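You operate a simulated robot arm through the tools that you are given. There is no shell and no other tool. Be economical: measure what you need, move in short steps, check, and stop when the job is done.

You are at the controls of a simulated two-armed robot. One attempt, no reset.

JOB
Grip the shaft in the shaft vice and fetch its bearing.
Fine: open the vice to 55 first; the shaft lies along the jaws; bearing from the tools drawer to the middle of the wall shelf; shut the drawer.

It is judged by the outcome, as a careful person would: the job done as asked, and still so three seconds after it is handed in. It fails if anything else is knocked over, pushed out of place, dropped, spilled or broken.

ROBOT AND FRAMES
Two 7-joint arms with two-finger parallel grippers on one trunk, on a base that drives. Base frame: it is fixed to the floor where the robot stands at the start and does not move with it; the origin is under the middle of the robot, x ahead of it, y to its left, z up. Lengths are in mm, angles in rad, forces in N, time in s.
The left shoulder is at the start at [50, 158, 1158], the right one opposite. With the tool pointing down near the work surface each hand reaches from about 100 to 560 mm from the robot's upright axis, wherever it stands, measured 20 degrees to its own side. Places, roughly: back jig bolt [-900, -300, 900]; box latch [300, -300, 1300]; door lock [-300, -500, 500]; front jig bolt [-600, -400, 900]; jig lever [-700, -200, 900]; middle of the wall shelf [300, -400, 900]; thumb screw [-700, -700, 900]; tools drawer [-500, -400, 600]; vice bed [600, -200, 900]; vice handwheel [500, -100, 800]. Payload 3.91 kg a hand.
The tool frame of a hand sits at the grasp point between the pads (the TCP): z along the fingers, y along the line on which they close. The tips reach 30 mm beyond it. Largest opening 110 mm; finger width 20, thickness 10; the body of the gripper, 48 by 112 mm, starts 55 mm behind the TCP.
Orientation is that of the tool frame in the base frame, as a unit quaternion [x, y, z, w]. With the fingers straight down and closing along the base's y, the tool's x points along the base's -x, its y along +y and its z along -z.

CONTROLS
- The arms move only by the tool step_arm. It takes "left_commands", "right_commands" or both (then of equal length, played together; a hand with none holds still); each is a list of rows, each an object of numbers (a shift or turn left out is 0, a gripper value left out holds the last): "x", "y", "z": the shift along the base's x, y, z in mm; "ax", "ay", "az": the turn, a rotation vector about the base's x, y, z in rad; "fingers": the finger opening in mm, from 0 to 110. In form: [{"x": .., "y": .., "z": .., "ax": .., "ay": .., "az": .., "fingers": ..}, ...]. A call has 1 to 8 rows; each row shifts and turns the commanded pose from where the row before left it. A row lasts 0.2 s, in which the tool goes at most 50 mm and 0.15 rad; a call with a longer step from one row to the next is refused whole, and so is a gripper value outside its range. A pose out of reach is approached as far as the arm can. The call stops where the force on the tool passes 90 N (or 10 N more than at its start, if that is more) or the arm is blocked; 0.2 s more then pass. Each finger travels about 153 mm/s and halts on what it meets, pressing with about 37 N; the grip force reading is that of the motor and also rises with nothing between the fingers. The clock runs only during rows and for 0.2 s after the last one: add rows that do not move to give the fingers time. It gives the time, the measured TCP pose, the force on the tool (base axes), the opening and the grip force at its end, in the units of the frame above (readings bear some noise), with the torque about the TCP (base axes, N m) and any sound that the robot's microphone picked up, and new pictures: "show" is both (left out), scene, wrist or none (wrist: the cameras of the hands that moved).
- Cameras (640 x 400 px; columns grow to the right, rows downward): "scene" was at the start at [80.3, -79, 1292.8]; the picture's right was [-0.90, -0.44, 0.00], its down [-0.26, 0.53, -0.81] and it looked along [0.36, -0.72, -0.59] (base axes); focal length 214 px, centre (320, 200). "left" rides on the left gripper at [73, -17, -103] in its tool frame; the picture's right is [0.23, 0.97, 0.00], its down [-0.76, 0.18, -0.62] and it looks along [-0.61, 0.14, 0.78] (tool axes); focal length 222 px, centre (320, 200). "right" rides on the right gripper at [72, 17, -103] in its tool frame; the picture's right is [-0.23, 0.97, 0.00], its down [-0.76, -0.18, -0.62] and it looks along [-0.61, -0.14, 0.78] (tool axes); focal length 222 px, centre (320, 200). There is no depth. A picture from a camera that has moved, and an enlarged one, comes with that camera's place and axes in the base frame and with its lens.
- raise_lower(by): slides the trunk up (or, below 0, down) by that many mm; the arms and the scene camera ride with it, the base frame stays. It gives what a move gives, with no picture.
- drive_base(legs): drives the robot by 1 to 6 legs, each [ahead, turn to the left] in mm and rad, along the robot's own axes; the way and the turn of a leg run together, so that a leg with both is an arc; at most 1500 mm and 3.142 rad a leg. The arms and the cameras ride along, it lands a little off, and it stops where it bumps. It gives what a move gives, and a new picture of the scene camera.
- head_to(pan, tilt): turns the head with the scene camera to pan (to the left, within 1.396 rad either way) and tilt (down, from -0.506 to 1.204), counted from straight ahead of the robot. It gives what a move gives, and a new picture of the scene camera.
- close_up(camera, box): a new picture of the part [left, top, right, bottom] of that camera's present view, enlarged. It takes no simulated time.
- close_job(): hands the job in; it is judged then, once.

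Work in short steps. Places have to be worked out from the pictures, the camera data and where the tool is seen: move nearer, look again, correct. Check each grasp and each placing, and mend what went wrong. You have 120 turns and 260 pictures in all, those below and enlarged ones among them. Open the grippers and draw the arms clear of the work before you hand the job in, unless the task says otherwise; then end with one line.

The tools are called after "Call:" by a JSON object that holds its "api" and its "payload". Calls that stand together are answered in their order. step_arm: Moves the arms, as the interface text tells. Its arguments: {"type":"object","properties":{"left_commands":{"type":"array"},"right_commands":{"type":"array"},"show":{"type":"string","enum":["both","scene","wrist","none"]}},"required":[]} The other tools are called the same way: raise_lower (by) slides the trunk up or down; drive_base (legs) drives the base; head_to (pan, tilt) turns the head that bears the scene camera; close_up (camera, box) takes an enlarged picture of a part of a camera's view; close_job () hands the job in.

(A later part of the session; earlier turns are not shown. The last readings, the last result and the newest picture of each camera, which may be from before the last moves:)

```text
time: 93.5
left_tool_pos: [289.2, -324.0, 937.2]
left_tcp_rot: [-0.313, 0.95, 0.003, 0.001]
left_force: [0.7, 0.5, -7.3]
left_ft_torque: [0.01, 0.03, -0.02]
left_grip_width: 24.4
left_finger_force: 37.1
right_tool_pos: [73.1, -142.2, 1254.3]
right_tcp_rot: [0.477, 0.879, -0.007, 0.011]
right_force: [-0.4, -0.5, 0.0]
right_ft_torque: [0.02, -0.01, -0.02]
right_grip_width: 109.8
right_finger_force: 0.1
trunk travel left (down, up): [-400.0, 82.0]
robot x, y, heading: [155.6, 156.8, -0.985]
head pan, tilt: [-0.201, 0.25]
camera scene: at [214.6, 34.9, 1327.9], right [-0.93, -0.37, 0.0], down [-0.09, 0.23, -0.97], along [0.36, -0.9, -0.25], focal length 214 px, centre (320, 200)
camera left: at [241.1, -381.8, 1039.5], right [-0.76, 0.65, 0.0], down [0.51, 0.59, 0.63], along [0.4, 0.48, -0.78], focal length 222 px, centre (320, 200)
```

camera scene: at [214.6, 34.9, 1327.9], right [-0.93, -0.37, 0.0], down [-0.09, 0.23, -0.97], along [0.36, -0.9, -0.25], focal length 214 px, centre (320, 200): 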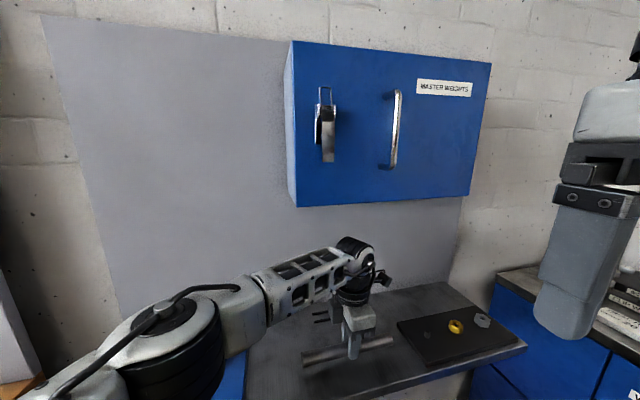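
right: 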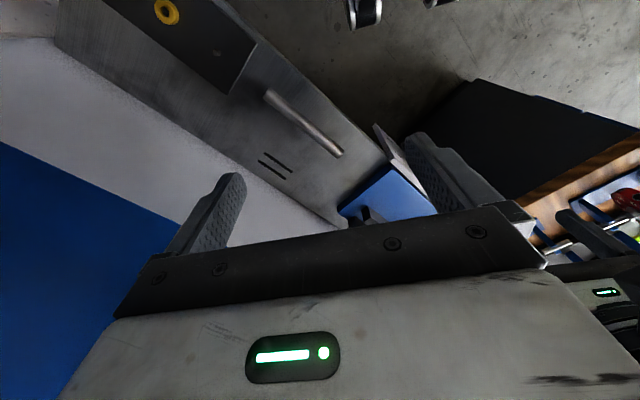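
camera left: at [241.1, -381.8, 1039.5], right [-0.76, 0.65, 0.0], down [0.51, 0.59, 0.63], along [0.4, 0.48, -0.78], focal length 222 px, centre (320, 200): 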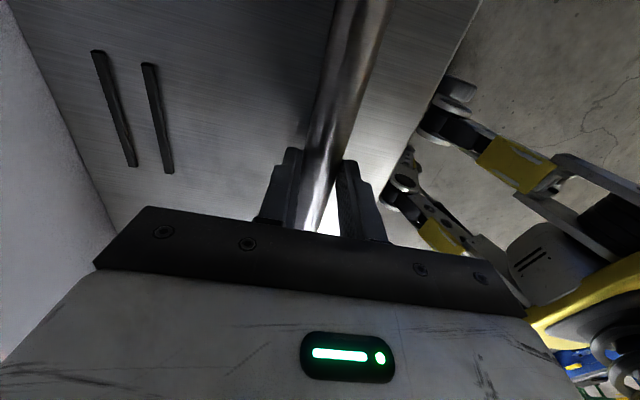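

The shaft is held level: 7 N, no torque. I move out from under the box, then lift.

Call:
{"api": "step_arm", "payload": {"left_commands": [{"x": -20, "y": 27, "z": 5}, {"x": -20, "y": 27, "z": 5}, {"x": 10, "y": 10, "z": 25}, {"x": 20, "y": 15, "z": 25}, {"x": 20, "y": 15, "z": 20}], "show": "none"}}

Call:
{"api": "step_arm", "payload": {"left_commands": [{"x": 36, "y": 20}, {"x": 36, "y": 20}, {"x": 36, "y": 20}, {"x": 36, "y": 16}, {"x": 36, "y": 10}], "show": "scene"}}

```text
time: 94.7
left_tool_pos: [299.2, -229.6, 1019.6]
left_tcp_rot: [-0.312, 0.95, 0.002, 0.001]
left_force: [0.0, -0.5, -8.0]
left_ft_torque: [-0.04, 0.01, -0.01]
left_grip_width: 24.5
left_finger_force: 37.1
right_tool_pos: [73.1, -140.3, 1254.2]
right_tcp_rot: [0.477, 0.879, -0.007, 0.01]
right_force: [0.5, 0.6, 0.3]
right_ft_torque: [-0.03, 0.01, -0.01]
right_grip_width: 110.3
right_finger_force: 0.1
trunk travel left (down, up): [-400.0, 82.0]
robot x, y, heading: [158.7, 155.2, -0.988]
head pan, tilt: [-0.201, 0.25]
```

```text
time: 95.9
left_tool_pos: [481.0, -142.7, 1019.1]
left_tcp_rot: [-0.313, 0.95, 0.003, 0.0]
left_force: [0.0, 0.6, -7.0]
left_ft_torque: [-0.01, 0.05, -0.01]
left_grip_width: 24.5
left_finger_force: 37.1
right_tool_pos: [74.5, -141.3, 1254.0]
right_tcp_rot: [0.477, 0.879, -0.006, 0.009]
right_force: [0.4, 0.7, -0.8]
right_ft_torque: [0.0, 0.0, 0.0]
right_grip_width: 110.1
right_finger_force: 0.0
trunk travel left (down, up): [-400.0, 82.0]
robot x, y, heading: [154.0, 157.5, -0.99]
head pan, tilt: [-0.201, 0.25]
camera scene: at [215.4, 35.5, 1327.9], right [-0.93, -0.37, 0.0], down [-0.09, 0.23, -0.97], along [0.36, -0.9, -0.25], focal length 214 px, centre (320, 200)
```

scene: 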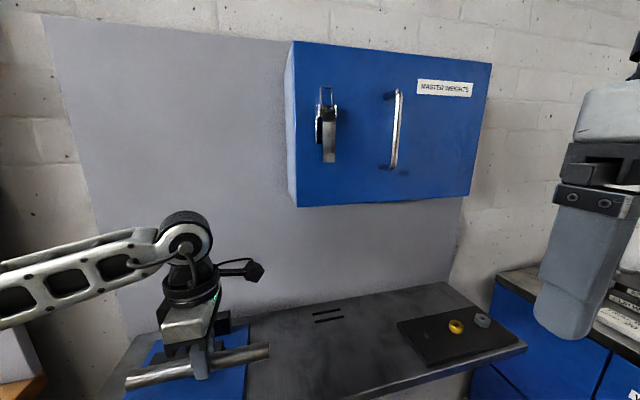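

The carry is going well. I move on above the jaws at safe height, with the head turned to watch.

Call:
{"api": "step_arm", "payload": {"left_commands": [{"x": 34, "y": -15, "z": 3}, {"x": 34, "y": -20}, {"x": 34, "y": -20}], "show": "wrist"}}

Call:
{"api": "head_to", "payload": {"pan": 0.35, "tilt": 0.7}}

Call:
{"api": "close_up", "payload": {"camera": "scene", "box": [200, 110, 440, 270]}}

```text
time: 96.7
left_tool_pos: [585.8, -198.4, 1020.6]
left_tcp_rot: [-0.313, 0.95, 0.003, 0.001]
left_force: [0.5, -0.7, -7.8]
left_ft_torque: [0.0, 0.02, -0.02]
left_grip_width: 24.6
left_finger_force: 37.1
right_tool_pos: [73.6, -141.5, 1255.3]
right_tcp_rot: [0.476, 0.88, -0.006, 0.01]
right_force: [0.2, 0.0, -1.1]
right_ft_torque: [0.0, 0.03, -0.03]
right_grip_width: 109.9
right_finger_force: 0.0
trunk travel left (down, up): [-400.0, 82.0]
robot x, y, heading: [152.2, 155.5, -0.989]
head pan, tilt: [-0.201, 0.25]
camera left: at [536.5, -257.4, 1123.0], right [-0.76, 0.65, 0.0], down [0.51, 0.59, 0.63], along [0.4, 0.48, -0.78], focal length 222 px, centre (320, 200)
```

left: 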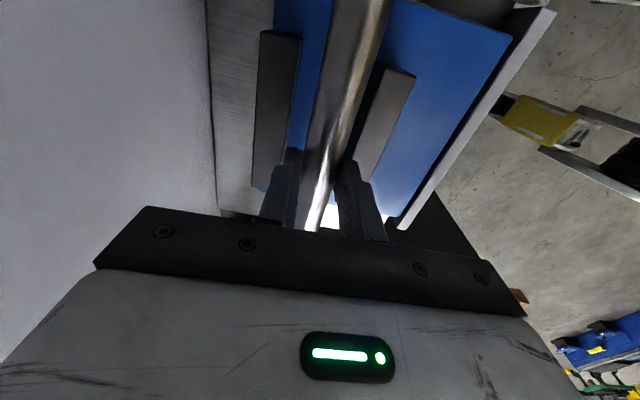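

```text
time: 97.7
left_tool_pos: [584.5, -199.4, 1021.0]
left_tcp_rot: [-0.312, 0.95, 0.003, 0.001]
left_force: [-0.3, -0.4, -7.6]
left_ft_torque: [-0.04, -0.02, -0.03]
left_grip_width: 24.4
left_finger_force: 37.1
right_tool_pos: [73.3, -141.8, 1253.8]
right_tcp_rot: [0.477, 0.879, -0.007, 0.01]
right_force: [-0.5, 0.2, 0.4]
right_ft_torque: [0.0, 0.01, -0.02]
right_grip_width: 110.3
right_finger_force: 0.0
trunk travel left (down, up): [-400.0, 82.0]
robot x, y, heading: [157.3, 155.9, -0.989]
head pan, tilt: [0.351, 0.7]
camera scene: at [248.3, 71.2, 1287.1], right [-0.6, -0.8, 0.0], down [-0.52, 0.38, -0.76], along [0.61, -0.46, -0.64], focal length 214 px, centre (320, 200)
```

scene: 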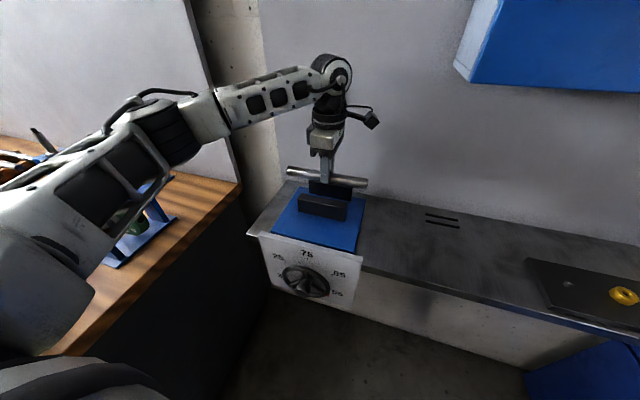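

```text
2.50 times, centred on (320, 190) of scene
camera zoom: at [248.3, 71.2, 1287.1], right [-0.6, -0.8, 0.0], down [-0.52, 0.38, -0.76], along [0.61, -0.46, -0.64], focal length 536 px, centre (320, 225)
```

zoom: 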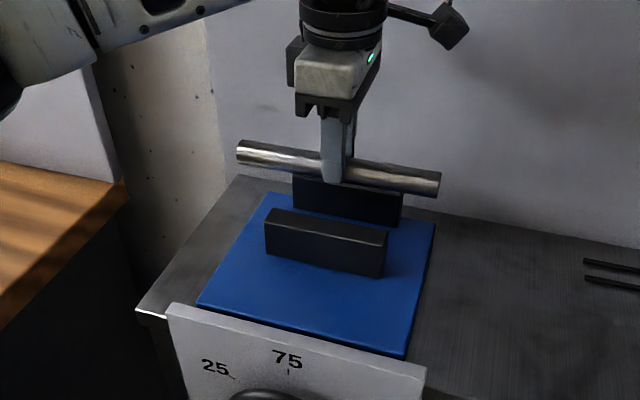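

Measured from the wrist view, I need about 2 mm of shift toward the front. I descend until the shaft is just at the jaw tops and check the clearance.

Call:
{"api": "step_arm", "payload": {"left_commands": [{"x": -2, "y": 1, "z": -14}, {"z": -14}, {"z": 0}], "show": "wrist"}}

Call:
{"api": "close_up", "payload": {"camera": "left", "box": [220, 0, 460, 250]}}

Call:
{"api": "close_up", "payload": {"camera": "scene", "box": [260, 130, 400, 240]}}

```text
time: 98.5
left_tool_pos: [580.4, -198.3, 993.5]
left_tcp_rot: [-0.312, 0.95, 0.002, 0.001]
left_force: [-0.7, -1.1, -8.4]
left_ft_torque: [0.0, 0.04, 0.02]
left_grip_width: 24.5
left_finger_force: 36.7
right_tool_pos: [74.3, -141.2, 1255.6]
right_tcp_rot: [0.477, 0.879, -0.006, 0.011]
right_force: [0.6, 0.4, -0.6]
right_ft_torque: [-0.02, -0.03, 0.0]
right_grip_width: 110.0
right_finger_force: 0.0
trunk travel left (down, up): [-400.0, 82.0]
robot x, y, heading: [155.0, 156.6, -0.983]
head pan, tilt: [0.351, 0.7]
camera left: at [531.9, -255.6, 1096.0], right [-0.76, 0.65, 0.0], down [0.51, 0.59, 0.63], along [0.4, 0.48, -0.78], focal length 222 px, centre (320, 200)
```

left: 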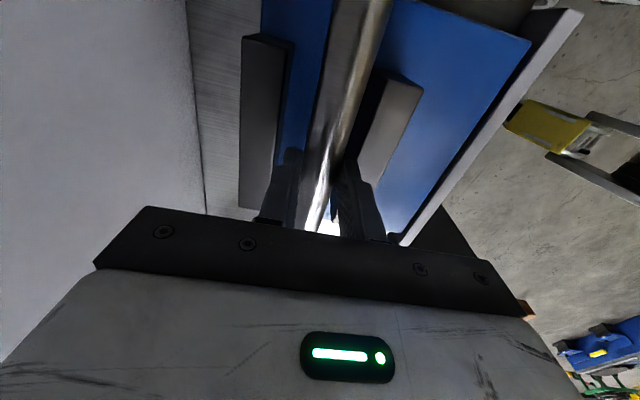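

```text
1.60 times, centred on (340, 125) of left
camera zoom: at [531.9, -255.6, 1096.0], right [-0.76, 0.65, 0.0], down [0.51, 0.59, 0.63], along [0.4, 0.48, -0.78], focal length 355 px, centre (288, 320)
```

zoom: 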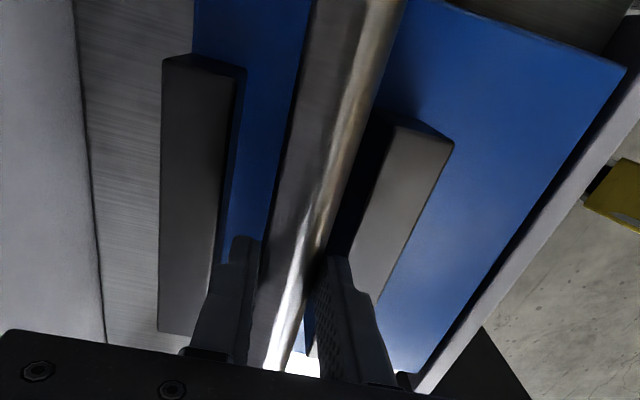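

```text
3.64 times, centred on (330, 185) of scene
camera zoom: at [248.3, 71.3, 1287.1], right [-0.59, -0.8, 0.0], down [-0.52, 0.38, -0.76], along [0.61, -0.45, -0.64], focal length 780 px, centre (284, 254)
```

zoom: 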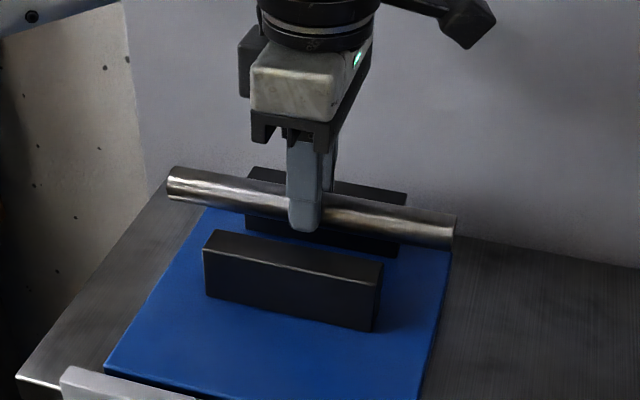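

The gap centre is within 1 mm of the shaft. I lower it between the jaws in small steps while watching the forces.

Call:
{"api": "step_arm", "payload": {"left_commands": [{"x": 0.6, "y": -0.8, "z": -10}, {"z": -12}, {"z": -12}], "show": "none"}}

Call:
{"api": "step_arm", "payload": {"left_commands": [{"z": -5}, {"z": -4}, {}]}}

Call:
{"api": "close_up", "payload": {"camera": "scene", "box": [260, 130, 400, 240]}}

```text
time: 99.3
left_tool_pos: [581.7, -198.4, 958.5]
left_tcp_rot: [-0.312, 0.95, 0.003, 0.001]
left_force: [0.9, -0.4, -8.2]
left_ft_torque: [0.0, 0.01, -0.01]
left_grip_width: 24.7
left_finger_force: 36.8
right_tool_pos: [73.1, -142.1, 1254.5]
right_tcp_rot: [0.477, 0.879, -0.007, 0.009]
right_force: [-0.1, 0.0, 0.3]
right_ft_torque: [-0.01, -0.04, 0.0]
right_grip_width: 110.0
right_finger_force: 0.2
trunk travel left (down, up): [-400.0, 82.0]
robot x, y, heading: [156.2, 154.9, -0.985]
head pan, tilt: [0.351, 0.7]
```

```text
time: 100.1
left_tool_pos: [580.5, -198.7, 956.0]
left_tcp_rot: [-0.314, 0.949, -0.003, 0.001]
left_force: [7.8, 3.6, 36.6]
left_ft_torque: [0.92, 0.73, -0.28]
left_grip_width: 24.5
left_finger_force: 37.6
right_tool_pos: [71.9, -137.9, 1256.6]
right_tcp_rot: [0.477, 0.879, -0.007, 0.012]
right_force: [-0.4, -0.3, -0.2]
right_ft_torque: [-0.01, -0.01, 0.01]
right_grip_width: 109.7
right_finger_force: 0.1
trunk travel left (down, up): [-400.0, 82.0]
robot x, y, heading: [158.9, 157.7, -0.986]
head pan, tilt: [0.351, 0.7]
camera scene: at [246.4, 74.2, 1288.1], right [-0.59, -0.8, 0.0], down [-0.52, 0.38, -0.77], along [0.62, -0.46, -0.64], focal length 214 px, centre (320, 200)
camera left: at [532.5, -254.6, 1059.4], right [-0.76, 0.65, -0.01], down [0.5, 0.6, 0.62], along [0.41, 0.47, -0.78], focal length 222 px, centre (320, 200)
```

scene: 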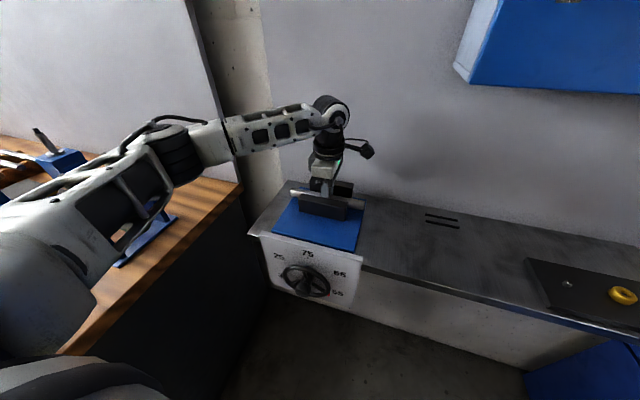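
left: 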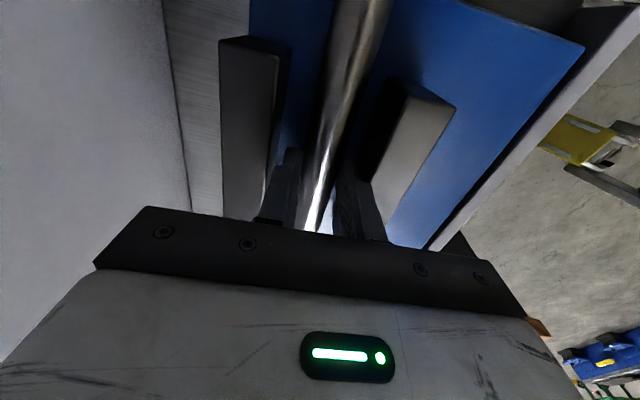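

```text
3.64 times, centred on (330, 185) of scene
camera zoom: at [246.4, 74.2, 1288.1], right [-0.59, -0.8, 0.0], down [-0.52, 0.38, -0.77], along [0.62, -0.46, -0.64], focal length 780 px, centre (284, 254)
```

zoom: 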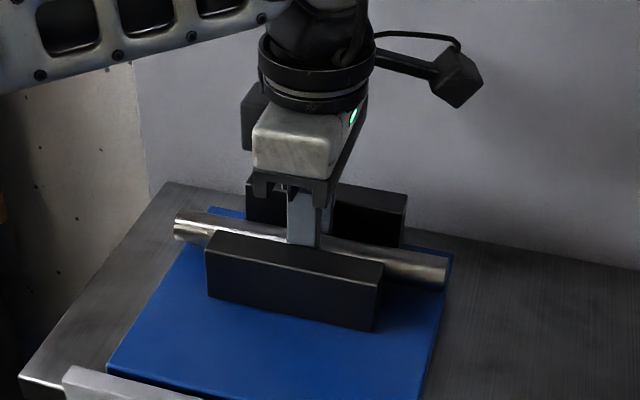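

The shaft has touched down on the bed at TCP 956. I relieve the pressure and open the fingers only a little.

Call:
{"api": "step_arm", "payload": {"left_commands": [{"z": 5}, {}], "show": "none"}}

```text
time: 100.7
left_tool_pos: [580.9, -198.6, 954.1]
left_tcp_rot: [-0.314, 0.949, 0.001, 0.002]
left_force: [8.5, 2.6, 19.6]
left_ft_torque: [0.37, 0.67, -0.19]
left_grip_width: 24.7
left_finger_force: 37.3
right_tool_pos: [73.1, -139.5, 1254.6]
right_tcp_rot: [0.476, 0.879, -0.006, 0.012]
right_force: [0.5, -0.1, -0.3]
right_ft_torque: [-0.01, -0.01, 0.01]
right_grip_width: 109.9
right_finger_force: 0.0
trunk travel left (down, up): [-400.0, 82.0]
robot x, y, heading: [153.7, 155.1, -0.988]
head pan, tilt: [0.351, 0.7]
```

Call:
{"api": "step_arm", "payload": {"left_commands": [{"z": 2}, {"fingers": 28}, {"fingers": 32}, {}], "show": "wrist"}}

```text
time: 101.7
left_tool_pos: [578.7, -199.2, 955.2]
left_tcp_rot: [-0.312, 0.95, 0.003, 0.001]
left_force: [0.8, -0.7, 2.0]
left_ft_torque: [0.05, 0.06, 0.0]
left_grip_width: 31.4
left_finger_force: 0.1
right_tool_pos: [73.2, -141.4, 1256.4]
right_tcp_rot: [0.477, 0.879, -0.007, 0.01]
right_force: [0.8, -0.5, 0.8]
right_ft_torque: [-0.01, -0.01, 0.01]
right_grip_width: 110.1
right_finger_force: 0.0
trunk travel left (down, up): [-400.0, 82.0]
robot x, y, heading: [155.4, 156.7, -0.987]
head pan, tilt: [0.351, 0.7]
camera left: at [530.9, -256.4, 1058.8], right [-0.76, 0.65, 0.0], down [0.51, 0.59, 0.63], along [0.4, 0.48, -0.78], focal length 222 px, centre (320, 200)
```

left: 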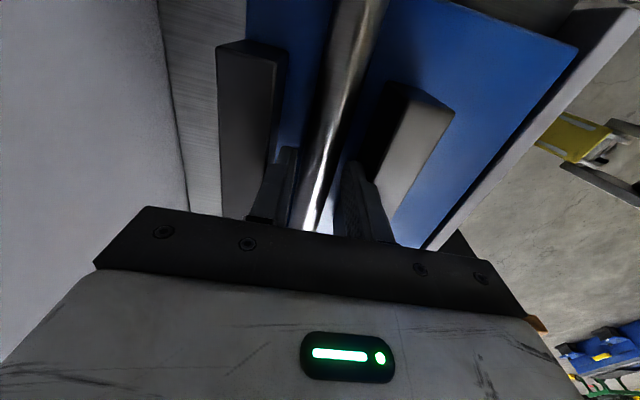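

Released with no load. I lift straight up slowly.

Call:
{"api": "step_arm", "payload": {"left_commands": [{"z": 10}, {"z": 15}, {"z": 20}, {"z": 30}, {"z": 40}]}}

Call:
{"api": "close_up", "payload": {"camera": "scene", "box": [260, 150, 400, 260]}}

```text
time: 102.9
left_tool_pos: [582.0, -198.6, 1074.7]
left_tcp_rot: [-0.312, 0.95, 0.002, 0.0]
left_force: [-0.3, 0.1, 0.3]
left_ft_torque: [-0.07, 0.03, 0.03]
left_grip_width: 32.3
left_finger_force: 0.1
right_tool_pos: [71.7, -141.4, 1254.5]
right_tcp_rot: [0.477, 0.879, -0.007, 0.01]
right_force: [-0.2, 0.4, -0.2]
right_ft_torque: [0.03, -0.02, 0.01]
right_grip_width: 109.9
right_finger_force: 0.1
trunk travel left (down, up): [-400.0, 82.0]
robot x, y, heading: [154.7, 157.9, -0.986]
head pan, tilt: [0.351, 0.7]
camera scene: at [247.5, 71.8, 1287.2], right [-0.59, -0.8, 0.0], down [-0.52, 0.38, -0.77], along [0.62, -0.46, -0.64], focal length 214 px, centre (320, 200)
camera left: at [533.0, -255.4, 1177.0], right [-0.76, 0.65, 0.0], down [0.51, 0.59, 0.63], along [0.4, 0.48, -0.78], focal length 222 px, centre (320, 200)
```

scene: 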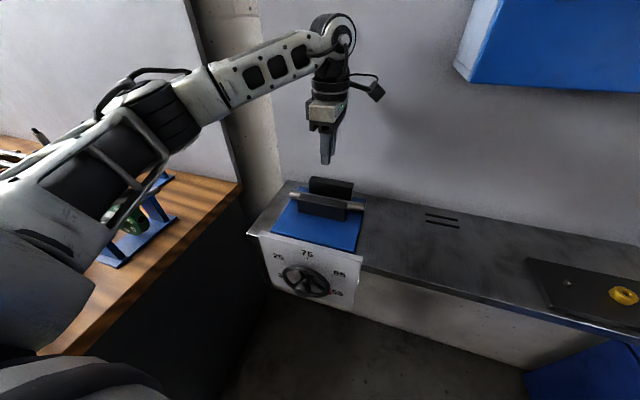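
left: 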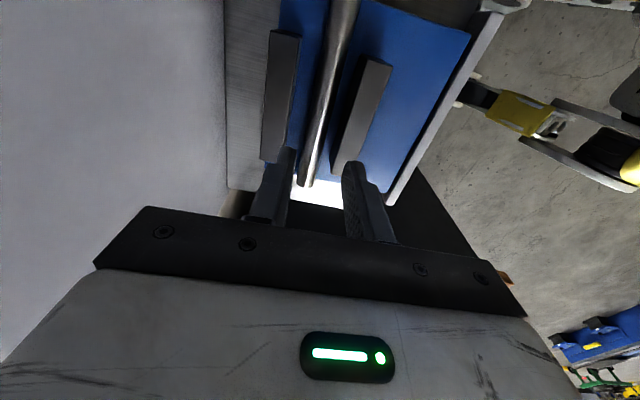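

```text
3.64 times, centred on (330, 205) of scene
camera zoom: at [247.5, 71.8, 1287.2], right [-0.59, -0.8, 0.0], down [-0.52, 0.38, -0.77], along [0.62, -0.46, -0.64], focal length 780 px, centre (284, 182)
```

zoom: 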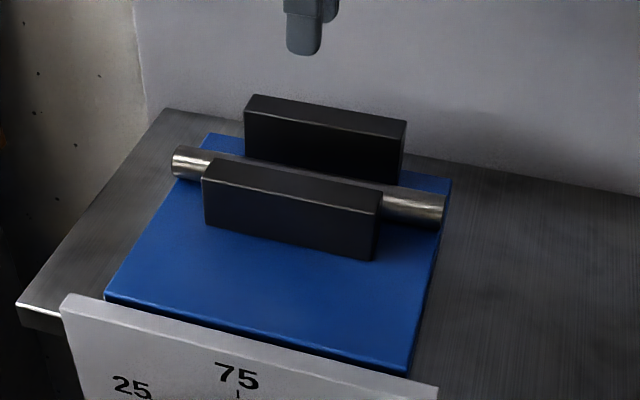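

The shaft lies along the jaws on the bed. Now I pull the left hand back, drive back, lower the trunk, and return to the handwheel to close the vice.

Call:
{"api": "step_arm", "payload": {"left_commands": [{"z": 30}, {"x": -24, "y": 32, "z": 20}, {"x": -24, "y": 32, "z": 20}, {"x": -24, "y": 32}, {"x": -24, "y": 32}, {"x": -24, "y": 32}], "show": "none"}}

Call:
{"api": "drive_base", "payload": {"legs": [[0, 0.06], [-450, 0]]}}

Call:
{"api": "raise_lower", "payload": {"by": -395}}

```text
time: 104.3
left_tool_pos: [460.2, -39.3, 1143.6]
left_tcp_rot: [-0.312, 0.95, 0.002, 0.001]
left_force: [0.8, -0.6, -0.2]
left_ft_torque: [-0.03, -0.03, -0.02]
left_grip_width: 32.0
left_finger_force: 0.0
right_tool_pos: [72.6, -142.0, 1255.3]
right_tcp_rot: [0.477, 0.879, -0.007, 0.011]
right_force: [-0.2, 0.8, -0.2]
right_ft_torque: [0.02, 0.0, -0.02]
right_grip_width: 110.1
right_finger_force: 0.1
trunk travel left (down, up): [-400.0, 82.0]
robot x, y, heading: [152.4, 154.6, -0.986]
head pan, tilt: [0.351, 0.7]
```

```text
time: 107.4
left_tool_pos: [204.7, 336.4, 1144.0]
left_tcp_rot: [-0.344, 0.939, 0.002, 0.001]
left_force: [0.0, 1.4, 0.5]
left_ft_torque: [0.01, -0.02, -0.01]
left_grip_width: 32.1
left_finger_force: 0.1
right_tool_pos: [-175.9, 209.9, 1255.0]
right_tcp_rot: [0.447, 0.894, -0.006, 0.011]
right_force: [-0.7, 0.7, -0.1]
right_ft_torque: [-0.03, 0.0, -0.01]
right_grip_width: 109.6
right_finger_force: 0.1
trunk travel left (down, up): [-400.0, 82.0]
robot x, y, heading: [-113.4, 516.1, -0.921]
head pan, tilt: [0.351, 0.7]
camera scene: at [-15.2, 433.7, 1287.2], right [-0.54, -0.84, 0.0], down [-0.54, 0.35, -0.77], along [0.64, -0.41, -0.64], focal length 214 px, centre (320, 200)
```

scene: 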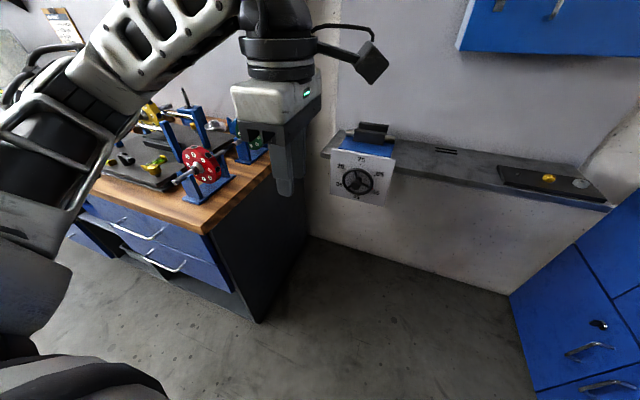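

```text
time: 111.2
left_tool_pos: [204.0, 336.3, 748.4]
left_tcp_rot: [-0.345, 0.939, 0.001, 0.001]
left_force: [-0.1, 0.4, 0.1]
left_ft_torque: [0.01, 0.01, -0.01]
left_grip_width: 32.1
left_finger_force: 0.0
right_tool_pos: [-174.9, 209.3, 859.5]
right_tcp_rot: [0.447, 0.895, -0.007, 0.011]
right_force: [-0.6, 0.4, 0.3]
right_ft_torque: [0.0, -0.03, -0.04]
right_grip_width: 109.9
right_finger_force: 0.1
trunk travel left (down, up): [-5.0, 477.0]
robot x, y, heading: [-113.5, 512.4, -0.919]
head pan, tilt: [0.351, 0.7]
```

I straighten the hand's yaw, rise, and pitch the left hand forward again, extending toward the handwheel.

Call:
{"api": "step_arm", "payload": {"left_commands": [{"z": 45, "az": -0.055, "fingers": 66}, {"z": 45, "x": 10, "y": -13}, {"z": 30, "x": 14, "y": -19, "ax": -0.119, "ay": -0.09}, {"x": 18, "y": -24, "ax": -0.119, "ay": -0.09}, {"x": 18, "y": -24, "ax": -0.119, "ay": -0.09}, {"x": 18, "y": -24, "ax": -0.119, "ay": -0.09}, {"x": 18, "y": -24, "ax": -0.119, "ay": -0.09}, {"x": 18, "y": -24, "ax": -0.119, "ay": -0.09}], "show": "none"}}

Call:
{"api": "step_arm", "payload": {"left_commands": [{"x": 16, "y": -24, "z": -10, "ax": -0.119, "ay": -0.09}, {"x": 16, "y": -24, "z": -12, "ax": -0.119, "ay": -0.09}, {"x": 16, "y": -24, "z": -12, "ax": -0.119, "ay": -0.09}, {"x": 14, "y": -22, "z": -12, "ax": -0.119, "ay": -0.09}, {"x": 12, "y": -20, "z": -12, "ax": -0.055, "ay": -0.042}]}}

```text
time: 113.0
left_tool_pos: [317.6, 185.4, 869.0]
left_tcp_rot: [-0.288, 0.854, -0.41, 0.139]
left_force: [-0.2, 0.1, 0.0]
left_ft_torque: [0.0, 0.0, -0.04]
left_grip_width: 65.9
left_finger_force: 0.0
right_tool_pos: [-174.9, 208.9, 859.6]
right_tcp_rot: [0.447, 0.895, -0.007, 0.01]
right_force: [-0.9, 0.7, -0.2]
right_ft_torque: [-0.02, 0.0, 0.01]
right_grip_width: 109.8
right_finger_force: 0.0
trunk travel left (down, up): [-5.0, 477.0]
robot x, y, heading: [-110.5, 511.9, -0.921]
head pan, tilt: [0.351, 0.7]
```

```text
time: 114.2
left_tool_pos: [383.3, 68.9, 818.6]
left_tcp_rot: [0.229, -0.67, 0.674, -0.211]
left_force: [7.8, 3.0, -9.9]
left_ft_torque: [-0.68, -0.56, -0.62]
left_grip_width: 66.3
left_finger_force: 0.0
right_tool_pos: [-177.0, 209.3, 859.5]
right_tcp_rot: [0.447, 0.894, -0.006, 0.011]
right_force: [-0.2, 0.6, 0.3]
right_ft_torque: [-0.04, -0.03, 0.01]
right_grip_width: 110.1
right_finger_force: 0.0
trunk travel left (down, up): [-5.0, 477.0]
robot x, y, heading: [-111.7, 510.4, -0.922]
head pan, tilt: [0.351, 0.7]
camera scene: at [-15.5, 433.7, 892.3], right [-0.54, -0.84, 0.0], down [-0.54, 0.35, -0.77], along [0.64, -0.41, -0.64], focal length 214 px, centre (320, 200)
camera left: at [264.3, 109.5, 837.2], right [-0.2, -0.15, -0.97], down [0.24, 0.95, -0.2], along [0.95, -0.27, -0.16], focal length 222 px, centre (320, 200)
```

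scene: 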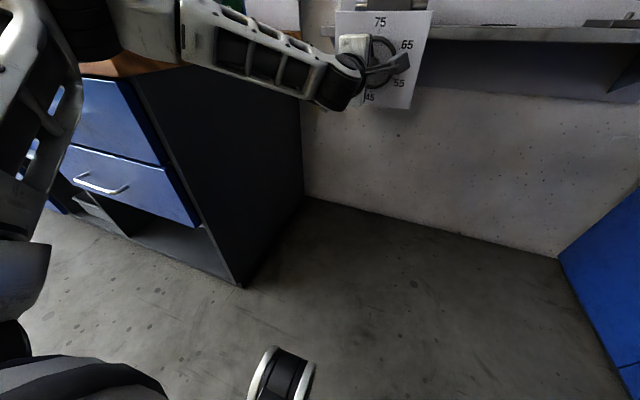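
left: 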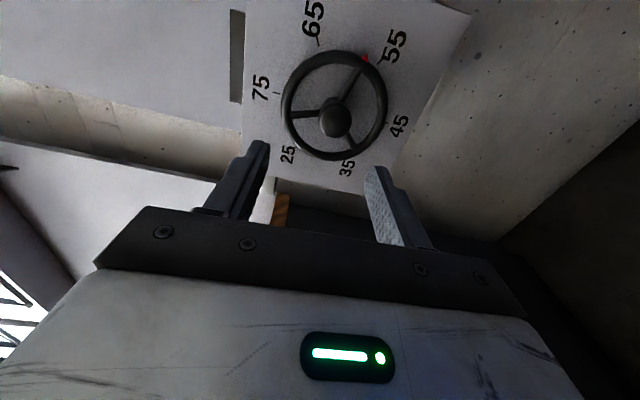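

Call:
{"api": "step_arm", "payload": {"left_commands": [{"x": 2, "y": 2, "z": -6}, {"x": 14, "y": -19, "z": -6}, {"x": 14, "y": -19, "z": -6}, {"x": 14, "y": -18}]}}

```text
time: 115.2
left_tool_pos: [437.4, 17.3, 792.0]
left_tcp_rot: [-0.228, 0.675, -0.665, 0.225]
left_force: [-0.2, -0.8, 0.2]
left_ft_torque: [0.03, 0.01, 0.02]
left_grip_width: 65.8
left_finger_force: 0.2
right_tool_pos: [-175.6, 209.9, 859.9]
right_tcp_rot: [0.448, 0.894, -0.006, 0.011]
right_force: [-0.9, 0.0, -0.4]
right_ft_torque: [0.01, -0.03, 0.0]
right_grip_width: 110.1
right_finger_force: 0.1
trunk travel left (down, up): [-5.0, 477.0]
robot x, y, heading: [-111.1, 514.1, -0.92]
head pan, tilt: [0.351, 0.7]
camera scene: at [-15.0, 433.4, 892.2], right [-0.54, -0.84, 0.0], down [-0.54, 0.35, -0.77], along [0.64, -0.41, -0.64], focal length 214 px, centre (320, 200)
camera left: at [316.7, 55.1, 810.3], right [-0.19, -0.13, -0.97], down [0.23, 0.96, -0.17], along [0.96, -0.25, -0.15], focal length 222 px, centre (320, 200)
```

scene: 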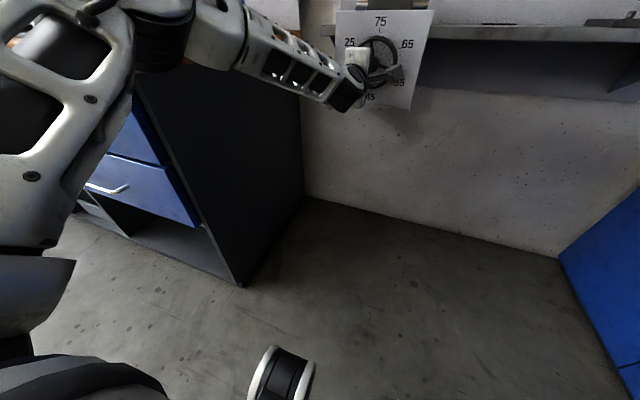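
left: 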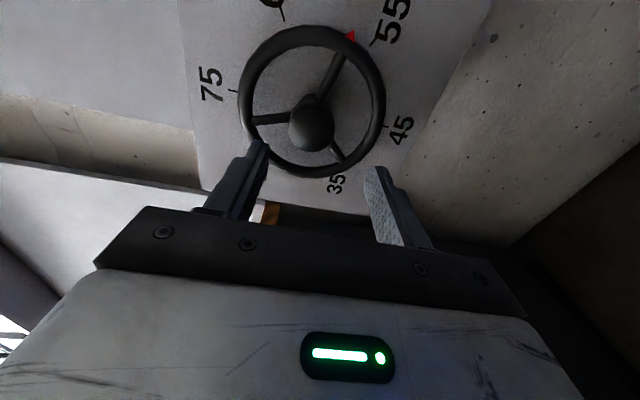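

The hand is unloaded and the knob is at about (470,-41,800), so I need -9 sideways, +8 up and 49 ahead. I correct first, then slide over the knob.

Call:
{"api": "step_arm", "payload": {"left_commands": [{"x": -7, "y": -6, "z": 8}, {"x": 10, "y": -13}, {"x": 10, "y": -13}, {}], "show": "wrist"}}

```text
time: 116.2
left_tool_pos: [450.5, -15.3, 800.1]
left_tcp_rot: [-0.227, 0.674, -0.666, 0.224]
left_force: [1.3, 0.2, 0.6]
left_ft_torque: [-0.03, -0.02, 0.0]
left_grip_width: 65.9
left_finger_force: 0.0
right_tool_pos: [-174.8, 209.1, 860.0]
right_tcp_rot: [0.447, 0.894, -0.007, 0.01]
right_force: [0.0, -0.2, 0.9]
right_ft_torque: [0.04, -0.01, 0.03]
right_grip_width: 110.3
right_finger_force: 0.0
trunk travel left (down, up): [-5.0, 477.0]
robot x, y, heading: [-108.8, 512.2, -0.927]
head pan, tilt: [0.351, 0.7]
camera left: at [329.6, 23.4, 818.6], right [-0.19, -0.13, -0.97], down [0.23, 0.96, -0.17], along [0.96, -0.25, -0.15], focal length 222 px, centre (320, 200)
```

left: 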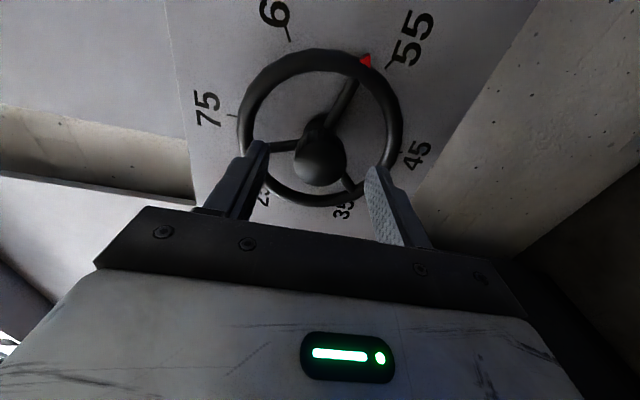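

The hand is well aligned. The pointer seems to have crept to about 57 during the earlier withdrawal. I advance 15, grip the knob, and bring it first back to 55, then close the vice.

Call:
{"api": "step_arm", "payload": {"left_commands": [{"x": 9, "y": -12}, {}, {"fingers": 42}, {"fingers": 25}, {}], "show": "wrist"}}

```text
time: 117.4
left_tool_pos: [459.0, -27.4, 800.0]
left_tcp_rot: [-0.227, 0.674, -0.666, 0.225]
left_force: [1.3, -2.1, -0.9]
left_ft_torque: [-0.73, -0.54, -0.01]
left_grip_width: 35.4
left_finger_force: 44.6
right_tool_pos: [-175.3, 208.1, 860.7]
right_tcp_rot: [0.447, 0.895, -0.007, 0.01]
right_force: [0.3, 0.3, -0.6]
right_ft_torque: [0.01, 0.0, 0.02]
right_grip_width: 109.7
right_finger_force: 0.0
trunk travel left (down, up): [-5.0, 477.0]
robot x, y, heading: [-115.0, 511.2, -0.918]
head pan, tilt: [0.351, 0.7]
camera left: at [338.6, 10.4, 818.3], right [-0.19, -0.13, -0.97], down [0.23, 0.96, -0.17], along [0.96, -0.25, -0.15], focal length 222 px, centre (320, 200)
```

left: 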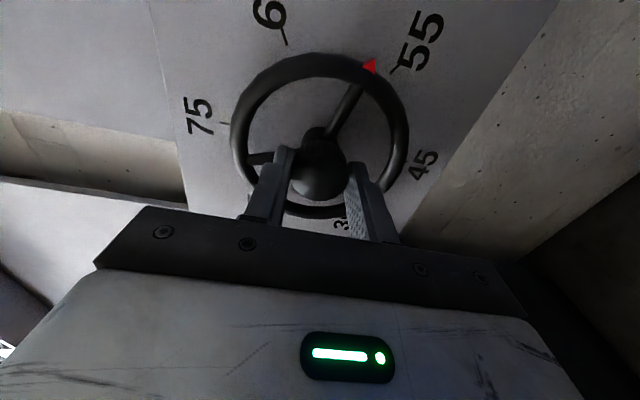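

Gripped without load. I turn clockwise, pausing at 55, then keep closing.

Call:
{"api": "step_arm", "payload": {"left_commands": [{"ax": 0.066, "ay": -0.088}, {"ax": 0.066, "ay": -0.088}, {}, {}, {"ax": 0.09, "ay": -0.119}, {"ax": 0.09, "ay": -0.119}, {"ax": 0.09, "ay": -0.119}, {"ax": 0.09, "ay": -0.119}], "show": "wrist"}}

Call:
{"api": "step_arm", "payload": {"left_commands": [{"ax": 0.09, "ay": -0.119}, {"ax": 0.09, "ay": -0.119}, {"ax": 0.09, "ay": -0.119}, {"ax": 0.09, "ay": -0.119}, {"ax": 0.09, "ay": -0.119}, {"ax": 0.09, "ay": -0.119}, {"ax": 0.09, "ay": -0.119}, {"ax": 0.09, "ay": -0.119}], "show": "both"}}

```text
time: 119.2
left_tool_pos: [459.0, -27.9, 800.1]
left_tcp_rot: [0.058, 0.707, -0.52, 0.475]
left_force: [1.5, -3.9, 0.6]
left_ft_torque: [-1.15, -0.79, -0.19]
left_grip_width: 35.8
left_finger_force: 45.0
right_tool_pos: [-175.4, 209.0, 859.0]
right_tcp_rot: [0.447, 0.894, -0.006, 0.011]
right_force: [1.0, -0.3, 0.0]
right_ft_torque: [0.0, -0.01, 0.0]
right_grip_width: 110.2
right_finger_force: 0.1
trunk travel left (down, up): [-5.0, 477.0]
robot x, y, heading: [-112.0, 511.3, -0.92]
head pan, tilt: [0.351, 0.7]
camera left: at [346.4, 16.6, 758.8], right [0.44, 0.34, -0.83], down [0.13, 0.89, 0.44], along [0.89, -0.3, 0.34], focal length 222 px, centre (320, 200)
```

left: 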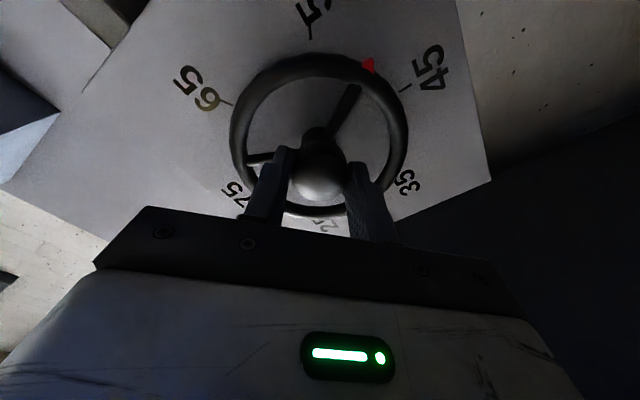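

```text
time: 121.0
left_tool_pos: [461.1, -27.4, 799.6]
left_tcp_rot: [0.441, 0.549, -0.165, 0.69]
left_force: [4.2, 3.8, -3.3]
left_ft_torque: [-0.34, -0.23, -0.97]
left_grip_width: 35.6
left_finger_force: 45.9
right_tool_pos: [-175.3, 208.6, 859.7]
right_tcp_rot: [0.447, 0.895, -0.006, 0.01]
right_force: [-0.2, 1.1, -0.3]
right_ft_torque: [0.01, 0.02, 0.02]
right_grip_width: 110.1
right_finger_force: 0.1
trunk travel left (down, up): [-5.0, 477.0]
robot x, y, heading: [-113.5, 513.9, -0.923]
head pan, tilt: [0.351, 0.7]
camera scene: at [-14.7, 433.6, 892.1], right [-0.54, -0.84, 0.0], down [-0.54, 0.35, -0.76], along [0.64, -0.41, -0.64], focal length 214 px, centre (320, 200)
camera left: at [408.6, 63.8, 725.9], right [0.77, 0.6, 0.21], down [-0.52, 0.4, 0.76], along [0.37, -0.7, 0.61], focal length 222 px, centre (320, 200)
```

scene: 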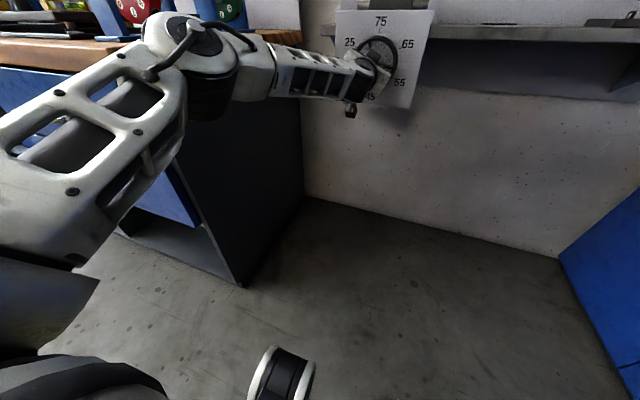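
left: 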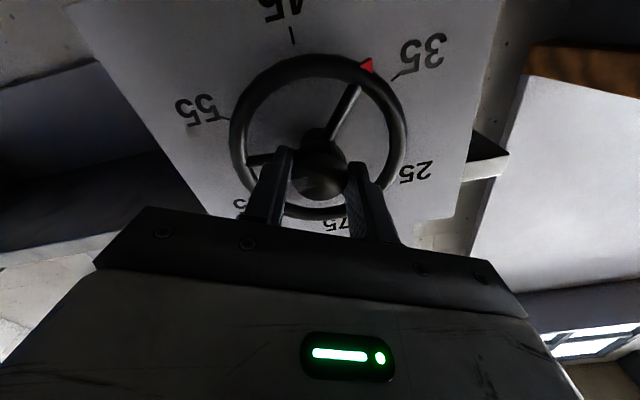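

The pointer is now near 37. I continue closing.

Call:
{"api": "step_arm", "payload": {"left_commands": [{"ax": 0.09, "ay": -0.119}, {"ax": 0.09, "ay": -0.119}, {"ax": 0.09, "ay": -0.119}, {"ax": 0.09, "ay": -0.119}, {"ax": 0.09, "ay": -0.119}, {"ax": 0.09, "ay": -0.119}, {"ax": 0.09, "ay": -0.119}], "show": "wrist"}}

```text
time: 122.6
left_tool_pos: [460.0, -27.8, 800.4]
left_tcp_rot: [0.655, 0.251, 0.198, 0.684]
left_force: [9.4, -0.8, 1.9]
left_ft_torque: [0.35, 0.3, 0.21]
left_grip_width: 35.4
left_finger_force: 45.3
right_tool_pos: [-175.1, 208.9, 859.7]
right_tcp_rot: [0.447, 0.895, -0.006, 0.011]
right_force: [-0.3, 0.0, 0.3]
right_ft_torque: [0.0, -0.02, 0.02]
right_grip_width: 110.0
right_finger_force: 0.1
trunk travel left (down, up): [-5.0, 477.0]
robot x, y, heading: [-115.1, 512.6, -0.919]
head pan, tilt: [0.351, 0.7]
camera left: at [453.5, 98.1, 775.4], right [0.24, 0.2, 0.95], down [-0.97, 0.05, 0.23], along [0.0, -0.98, 0.2], focal length 222 px, centre (320, 200)
```

left: 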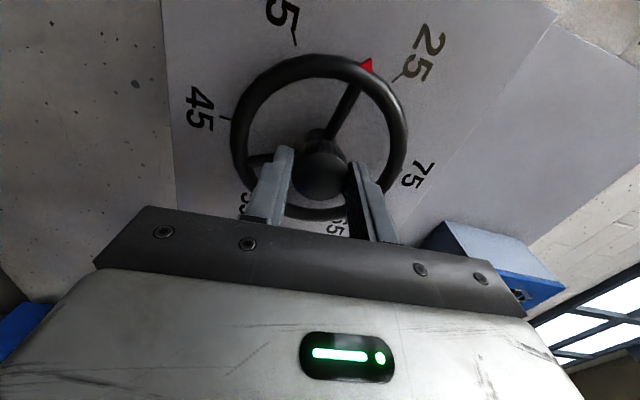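

The pointer is near 27, almost at the shaft's diameter. I turn on in small steps and watch the torque about the axis.

Call:
{"api": "step_arm", "payload": {"left_commands": [{"ax": 0.06, "ay": -0.08}, {"ax": 0.06, "ay": -0.08}, {"ax": 0.06, "ay": -0.08}], "show": "wrist"}}

Call:
{"api": "close_up", "payload": {"camera": "left", "box": [200, 0, 460, 200]}}

```text
time: 123.4
left_tool_pos: [460.2, -26.5, 799.9]
left_tcp_rot: [0.687, 0.149, 0.296, 0.647]
left_force: [6.2, 6.2, -0.1]
left_ft_torque: [0.01, 0.13, 1.11]
left_grip_width: 35.2
left_finger_force: 44.8
right_tool_pos: [-174.2, 209.4, 860.0]
right_tcp_rot: [0.448, 0.894, -0.006, 0.011]
right_force: [-0.2, 0.3, 0.2]
right_ft_torque: [-0.04, 0.0, 0.0]
right_grip_width: 110.1
right_finger_force: 0.1
trunk travel left (down, up): [-5.0, 477.0]
robot x, y, heading: [-112.0, 510.5, -0.921]
head pan, tilt: [0.351, 0.7]
camera left: at [456.8, 100.6, 797.5], right [0.0, 0.02, 1.0], down [-1.0, 0.03, 0.0], along [-0.03, -1.0, 0.02], focal length 222 px, centre (320, 200)
```

left: 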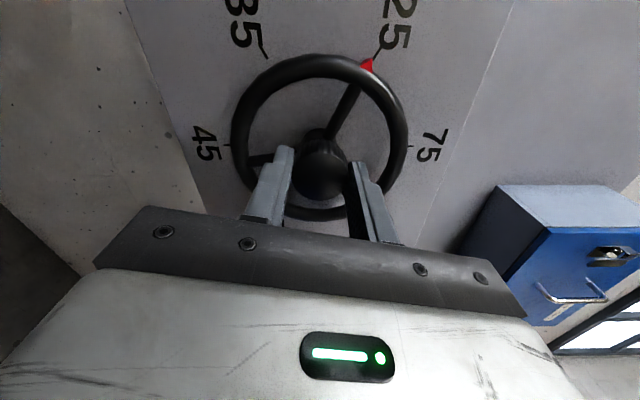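

```text
2.00 times, centred on (330, 100) of left
camera zoom: at [456.8, 100.6, 797.5], right [0.0, 0.02, 1.0], down [-1.0, 0.03, 0.0], along [-0.03, -1.0, 0.02], focal length 444 px, centre (300, 400)
```

zoom: 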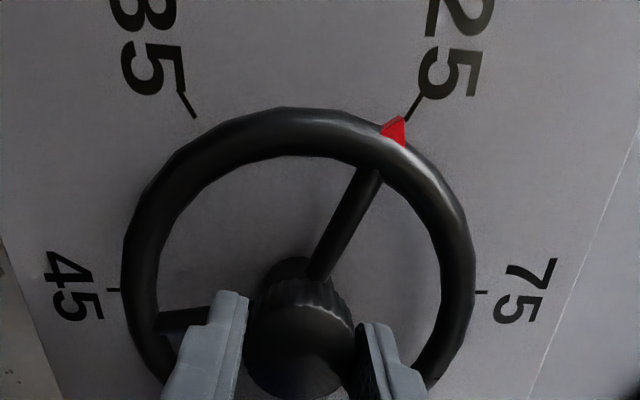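

The pointer is at about 25. I turn further to bring the jaws up tight on the 24.5 mm shaft.

Call:
{"api": "step_arm", "payload": {"left_commands": [{"ax": 0.06, "ay": -0.08}, {"ax": 0.06, "ay": -0.08}, {}], "show": "none"}}

Call:
{"api": "close_up", "payload": {"camera": "left", "box": [200, 0, 460, 200]}}

```text
time: 124.2
left_tool_pos: [459.0, -26.2, 800.6]
left_tcp_rot: [0.699, 0.08, 0.357, 0.615]
left_force: [3.4, 11.9, -2.6]
left_ft_torque: [-0.19, 0.78, 0.79]
left_grip_width: 35.3
left_finger_force: 45.3
right_tool_pos: [-174.6, 209.5, 860.2]
right_tcp_rot: [0.446, 0.895, -0.007, 0.01]
right_force: [-0.2, -0.1, 0.5]
right_ft_torque: [-0.02, 0.0, 0.0]
right_grip_width: 110.0
right_finger_force: 0.0
trunk travel left (down, up): [-5.0, 477.0]
robot x, y, heading: [-111.8, 512.2, -0.919]
head pan, tilt: [0.351, 0.7]
```

```text
2.00 times, centred on (330, 100) of left
camera zoom: at [455.8, 99.6, 812.1], right [-0.15, -0.1, 0.98], down [-0.99, 0.04, -0.15], along [-0.02, -0.99, -0.11], focal length 444 px, centre (300, 400)
```

zoom: 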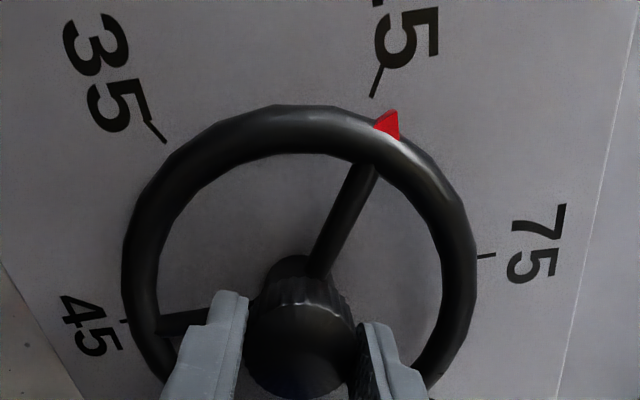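

Torque about the axis is now resisting (0.74 N m), so the jaws are biting. I add a bit more turn to tighten.

Call:
{"api": "step_arm", "payload": {"left_commands": [{"ax": 0.06, "ay": -0.08}, {"ax": 0.06, "ay": -0.08}, {}], "show": "none"}}

Call:
{"api": "close_up", "payload": {"camera": "left", "box": [200, 0, 460, 200]}}

```text
time: 125.0
left_tool_pos: [457.1, -27.9, 798.5]
left_tcp_rot: [0.702, 0.005, 0.414, 0.579]
left_force: [3.4, -5.3, -2.6]
left_ft_torque: [0.5, 0.69, 0.14]
left_grip_width: 35.7
left_finger_force: 44.8
right_tool_pos: [-175.4, 209.3, 858.3]
right_tcp_rot: [0.448, 0.894, -0.006, 0.009]
right_force: [0.4, -0.3, -0.1]
right_ft_torque: [0.01, -0.01, 0.01]
right_grip_width: 110.1
right_finger_force: 0.0
trunk travel left (down, up): [-5.0, 477.0]
robot x, y, heading: [-111.1, 516.3, -0.92]
head pan, tilt: [0.351, 0.7]
```

```text
2.00 times, centred on (330, 100) of left
camera zoom: at [451.7, 95.8, 824.0], right [-0.31, -0.21, 0.93], down [-0.95, 0.08, -0.3], along [-0.01, -0.97, -0.22], focal length 444 px, centre (300, 400)
```

zoom: 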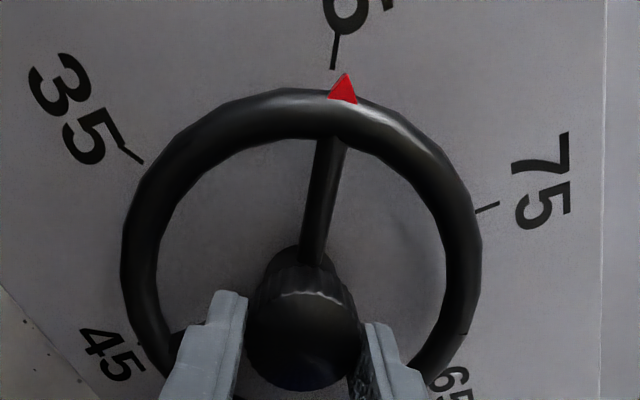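

The hand now slips on the knob while the pointer stays near 24.5, so the jaws are tight on the shaft. I release wide and check that the pointer stays.

Call:
{"api": "step_arm", "payload": {"left_commands": [{"fingers": 50}, {"fingers": 80}, {}], "show": "wrist"}}

Call:
{"api": "step_arm", "payload": {"left_commands": [{"x": -6, "y": 8}, {"x": -12, "y": 16}, {"x": -18, "y": 24}, {"x": -18, "y": 24}], "show": "both"}}

Call:
{"api": "close_up", "payload": {"camera": "left", "box": [200, 0, 460, 200]}}

```text
time: 125.8
left_tool_pos: [458.6, -27.1, 800.3]
left_tcp_rot: [0.702, 0.007, 0.415, 0.58]
left_force: [0.3, 0.5, 0.7]
left_ft_torque: [0.0, 0.0, 0.01]
left_grip_width: 79.7
left_finger_force: 0.1
right_tool_pos: [-175.9, 209.9, 859.6]
right_tcp_rot: [0.447, 0.894, -0.006, 0.011]
right_force: [0.2, -0.4, 0.4]
right_ft_torque: [0.02, -0.01, -0.03]
right_grip_width: 109.8
right_finger_force: 0.0
trunk travel left (down, up): [-5.0, 477.0]
robot x, y, heading: [-110.1, 512.5, -0.925]
head pan, tilt: [0.351, 0.7]
camera left: at [452.6, 97.7, 825.2], right [-0.31, -0.21, 0.93], down [-0.95, 0.07, -0.3], along [0.0, -0.98, -0.22], focal length 222 px, centre (320, 200)
```

left: 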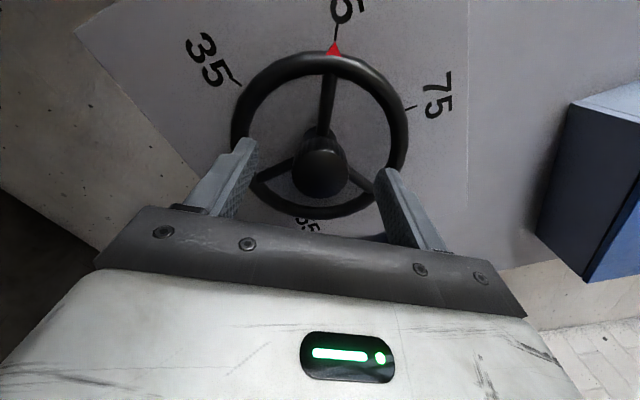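

```text
time: 126.8
left_tool_pos: [422.2, 22.6, 799.3]
left_tcp_rot: [0.706, 0.01, 0.417, 0.573]
left_force: [-0.7, -0.8, -0.2]
left_ft_torque: [-0.03, 0.0, 0.01]
left_grip_width: 79.9
left_finger_force: 0.2
left hand out of reach, approached as far as the arm can: row 4
right_tool_pos: [-175.5, 209.4, 860.5]
right_tcp_rot: [0.447, 0.895, -0.007, 0.01]
right_force: [0.5, -1.1, 0.4]
right_ft_torque: [0.0, 0.02, 0.04]
right_grip_width: 110.0
right_finger_force: 0.1
trunk travel left (down, up): [-5.0, 477.0]
robot x, y, heading: [-109.3, 515.9, -0.926]
head pan, tilt: [0.351, 0.7]
camera scene: at [-15.0, 433.3, 892.2], right [-0.54, -0.84, 0.0], down [-0.54, 0.35, -0.76], along [0.64, -0.41, -0.64], focal length 214 px, centre (320, 200)
camera left: at [415.8, 146.2, 826.1], right [-0.3, -0.22, 0.93], down [-0.95, 0.07, -0.3], along [0.01, -0.97, -0.23], focal length 222 px, centre (320, 200)
```

scene: 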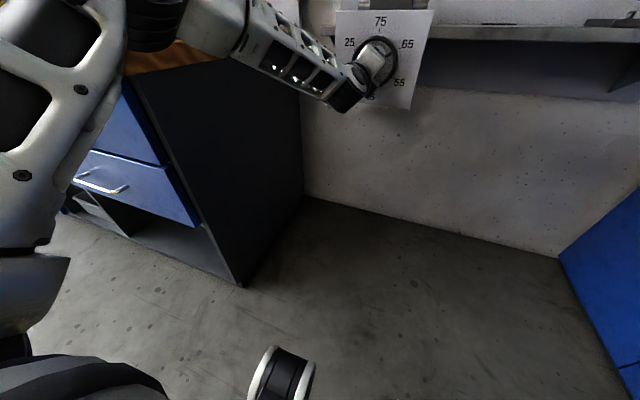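
left: 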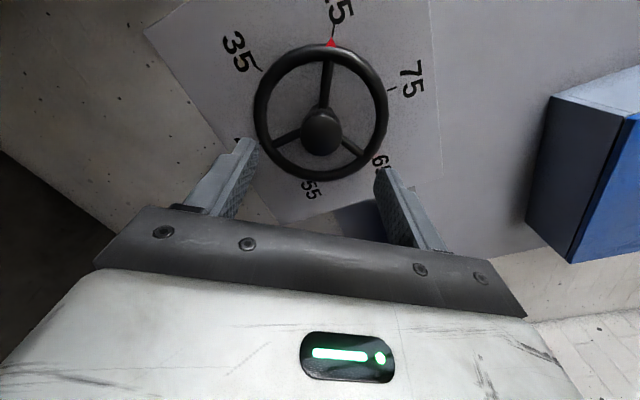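

```text
2.00 times, centred on (330, 100) of left
camera zoom: at [415.8, 146.2, 826.1], right [-0.3, -0.22, 0.93], down [-0.95, 0.07, -0.3], along [0.01, -0.97, -0.23], focal length 444 px, centre (300, 400)
```

zoom: 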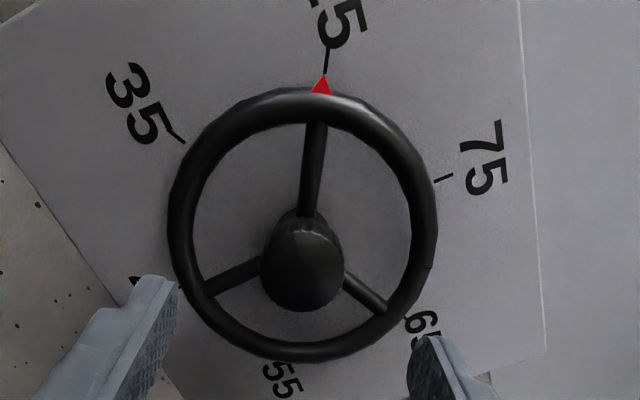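

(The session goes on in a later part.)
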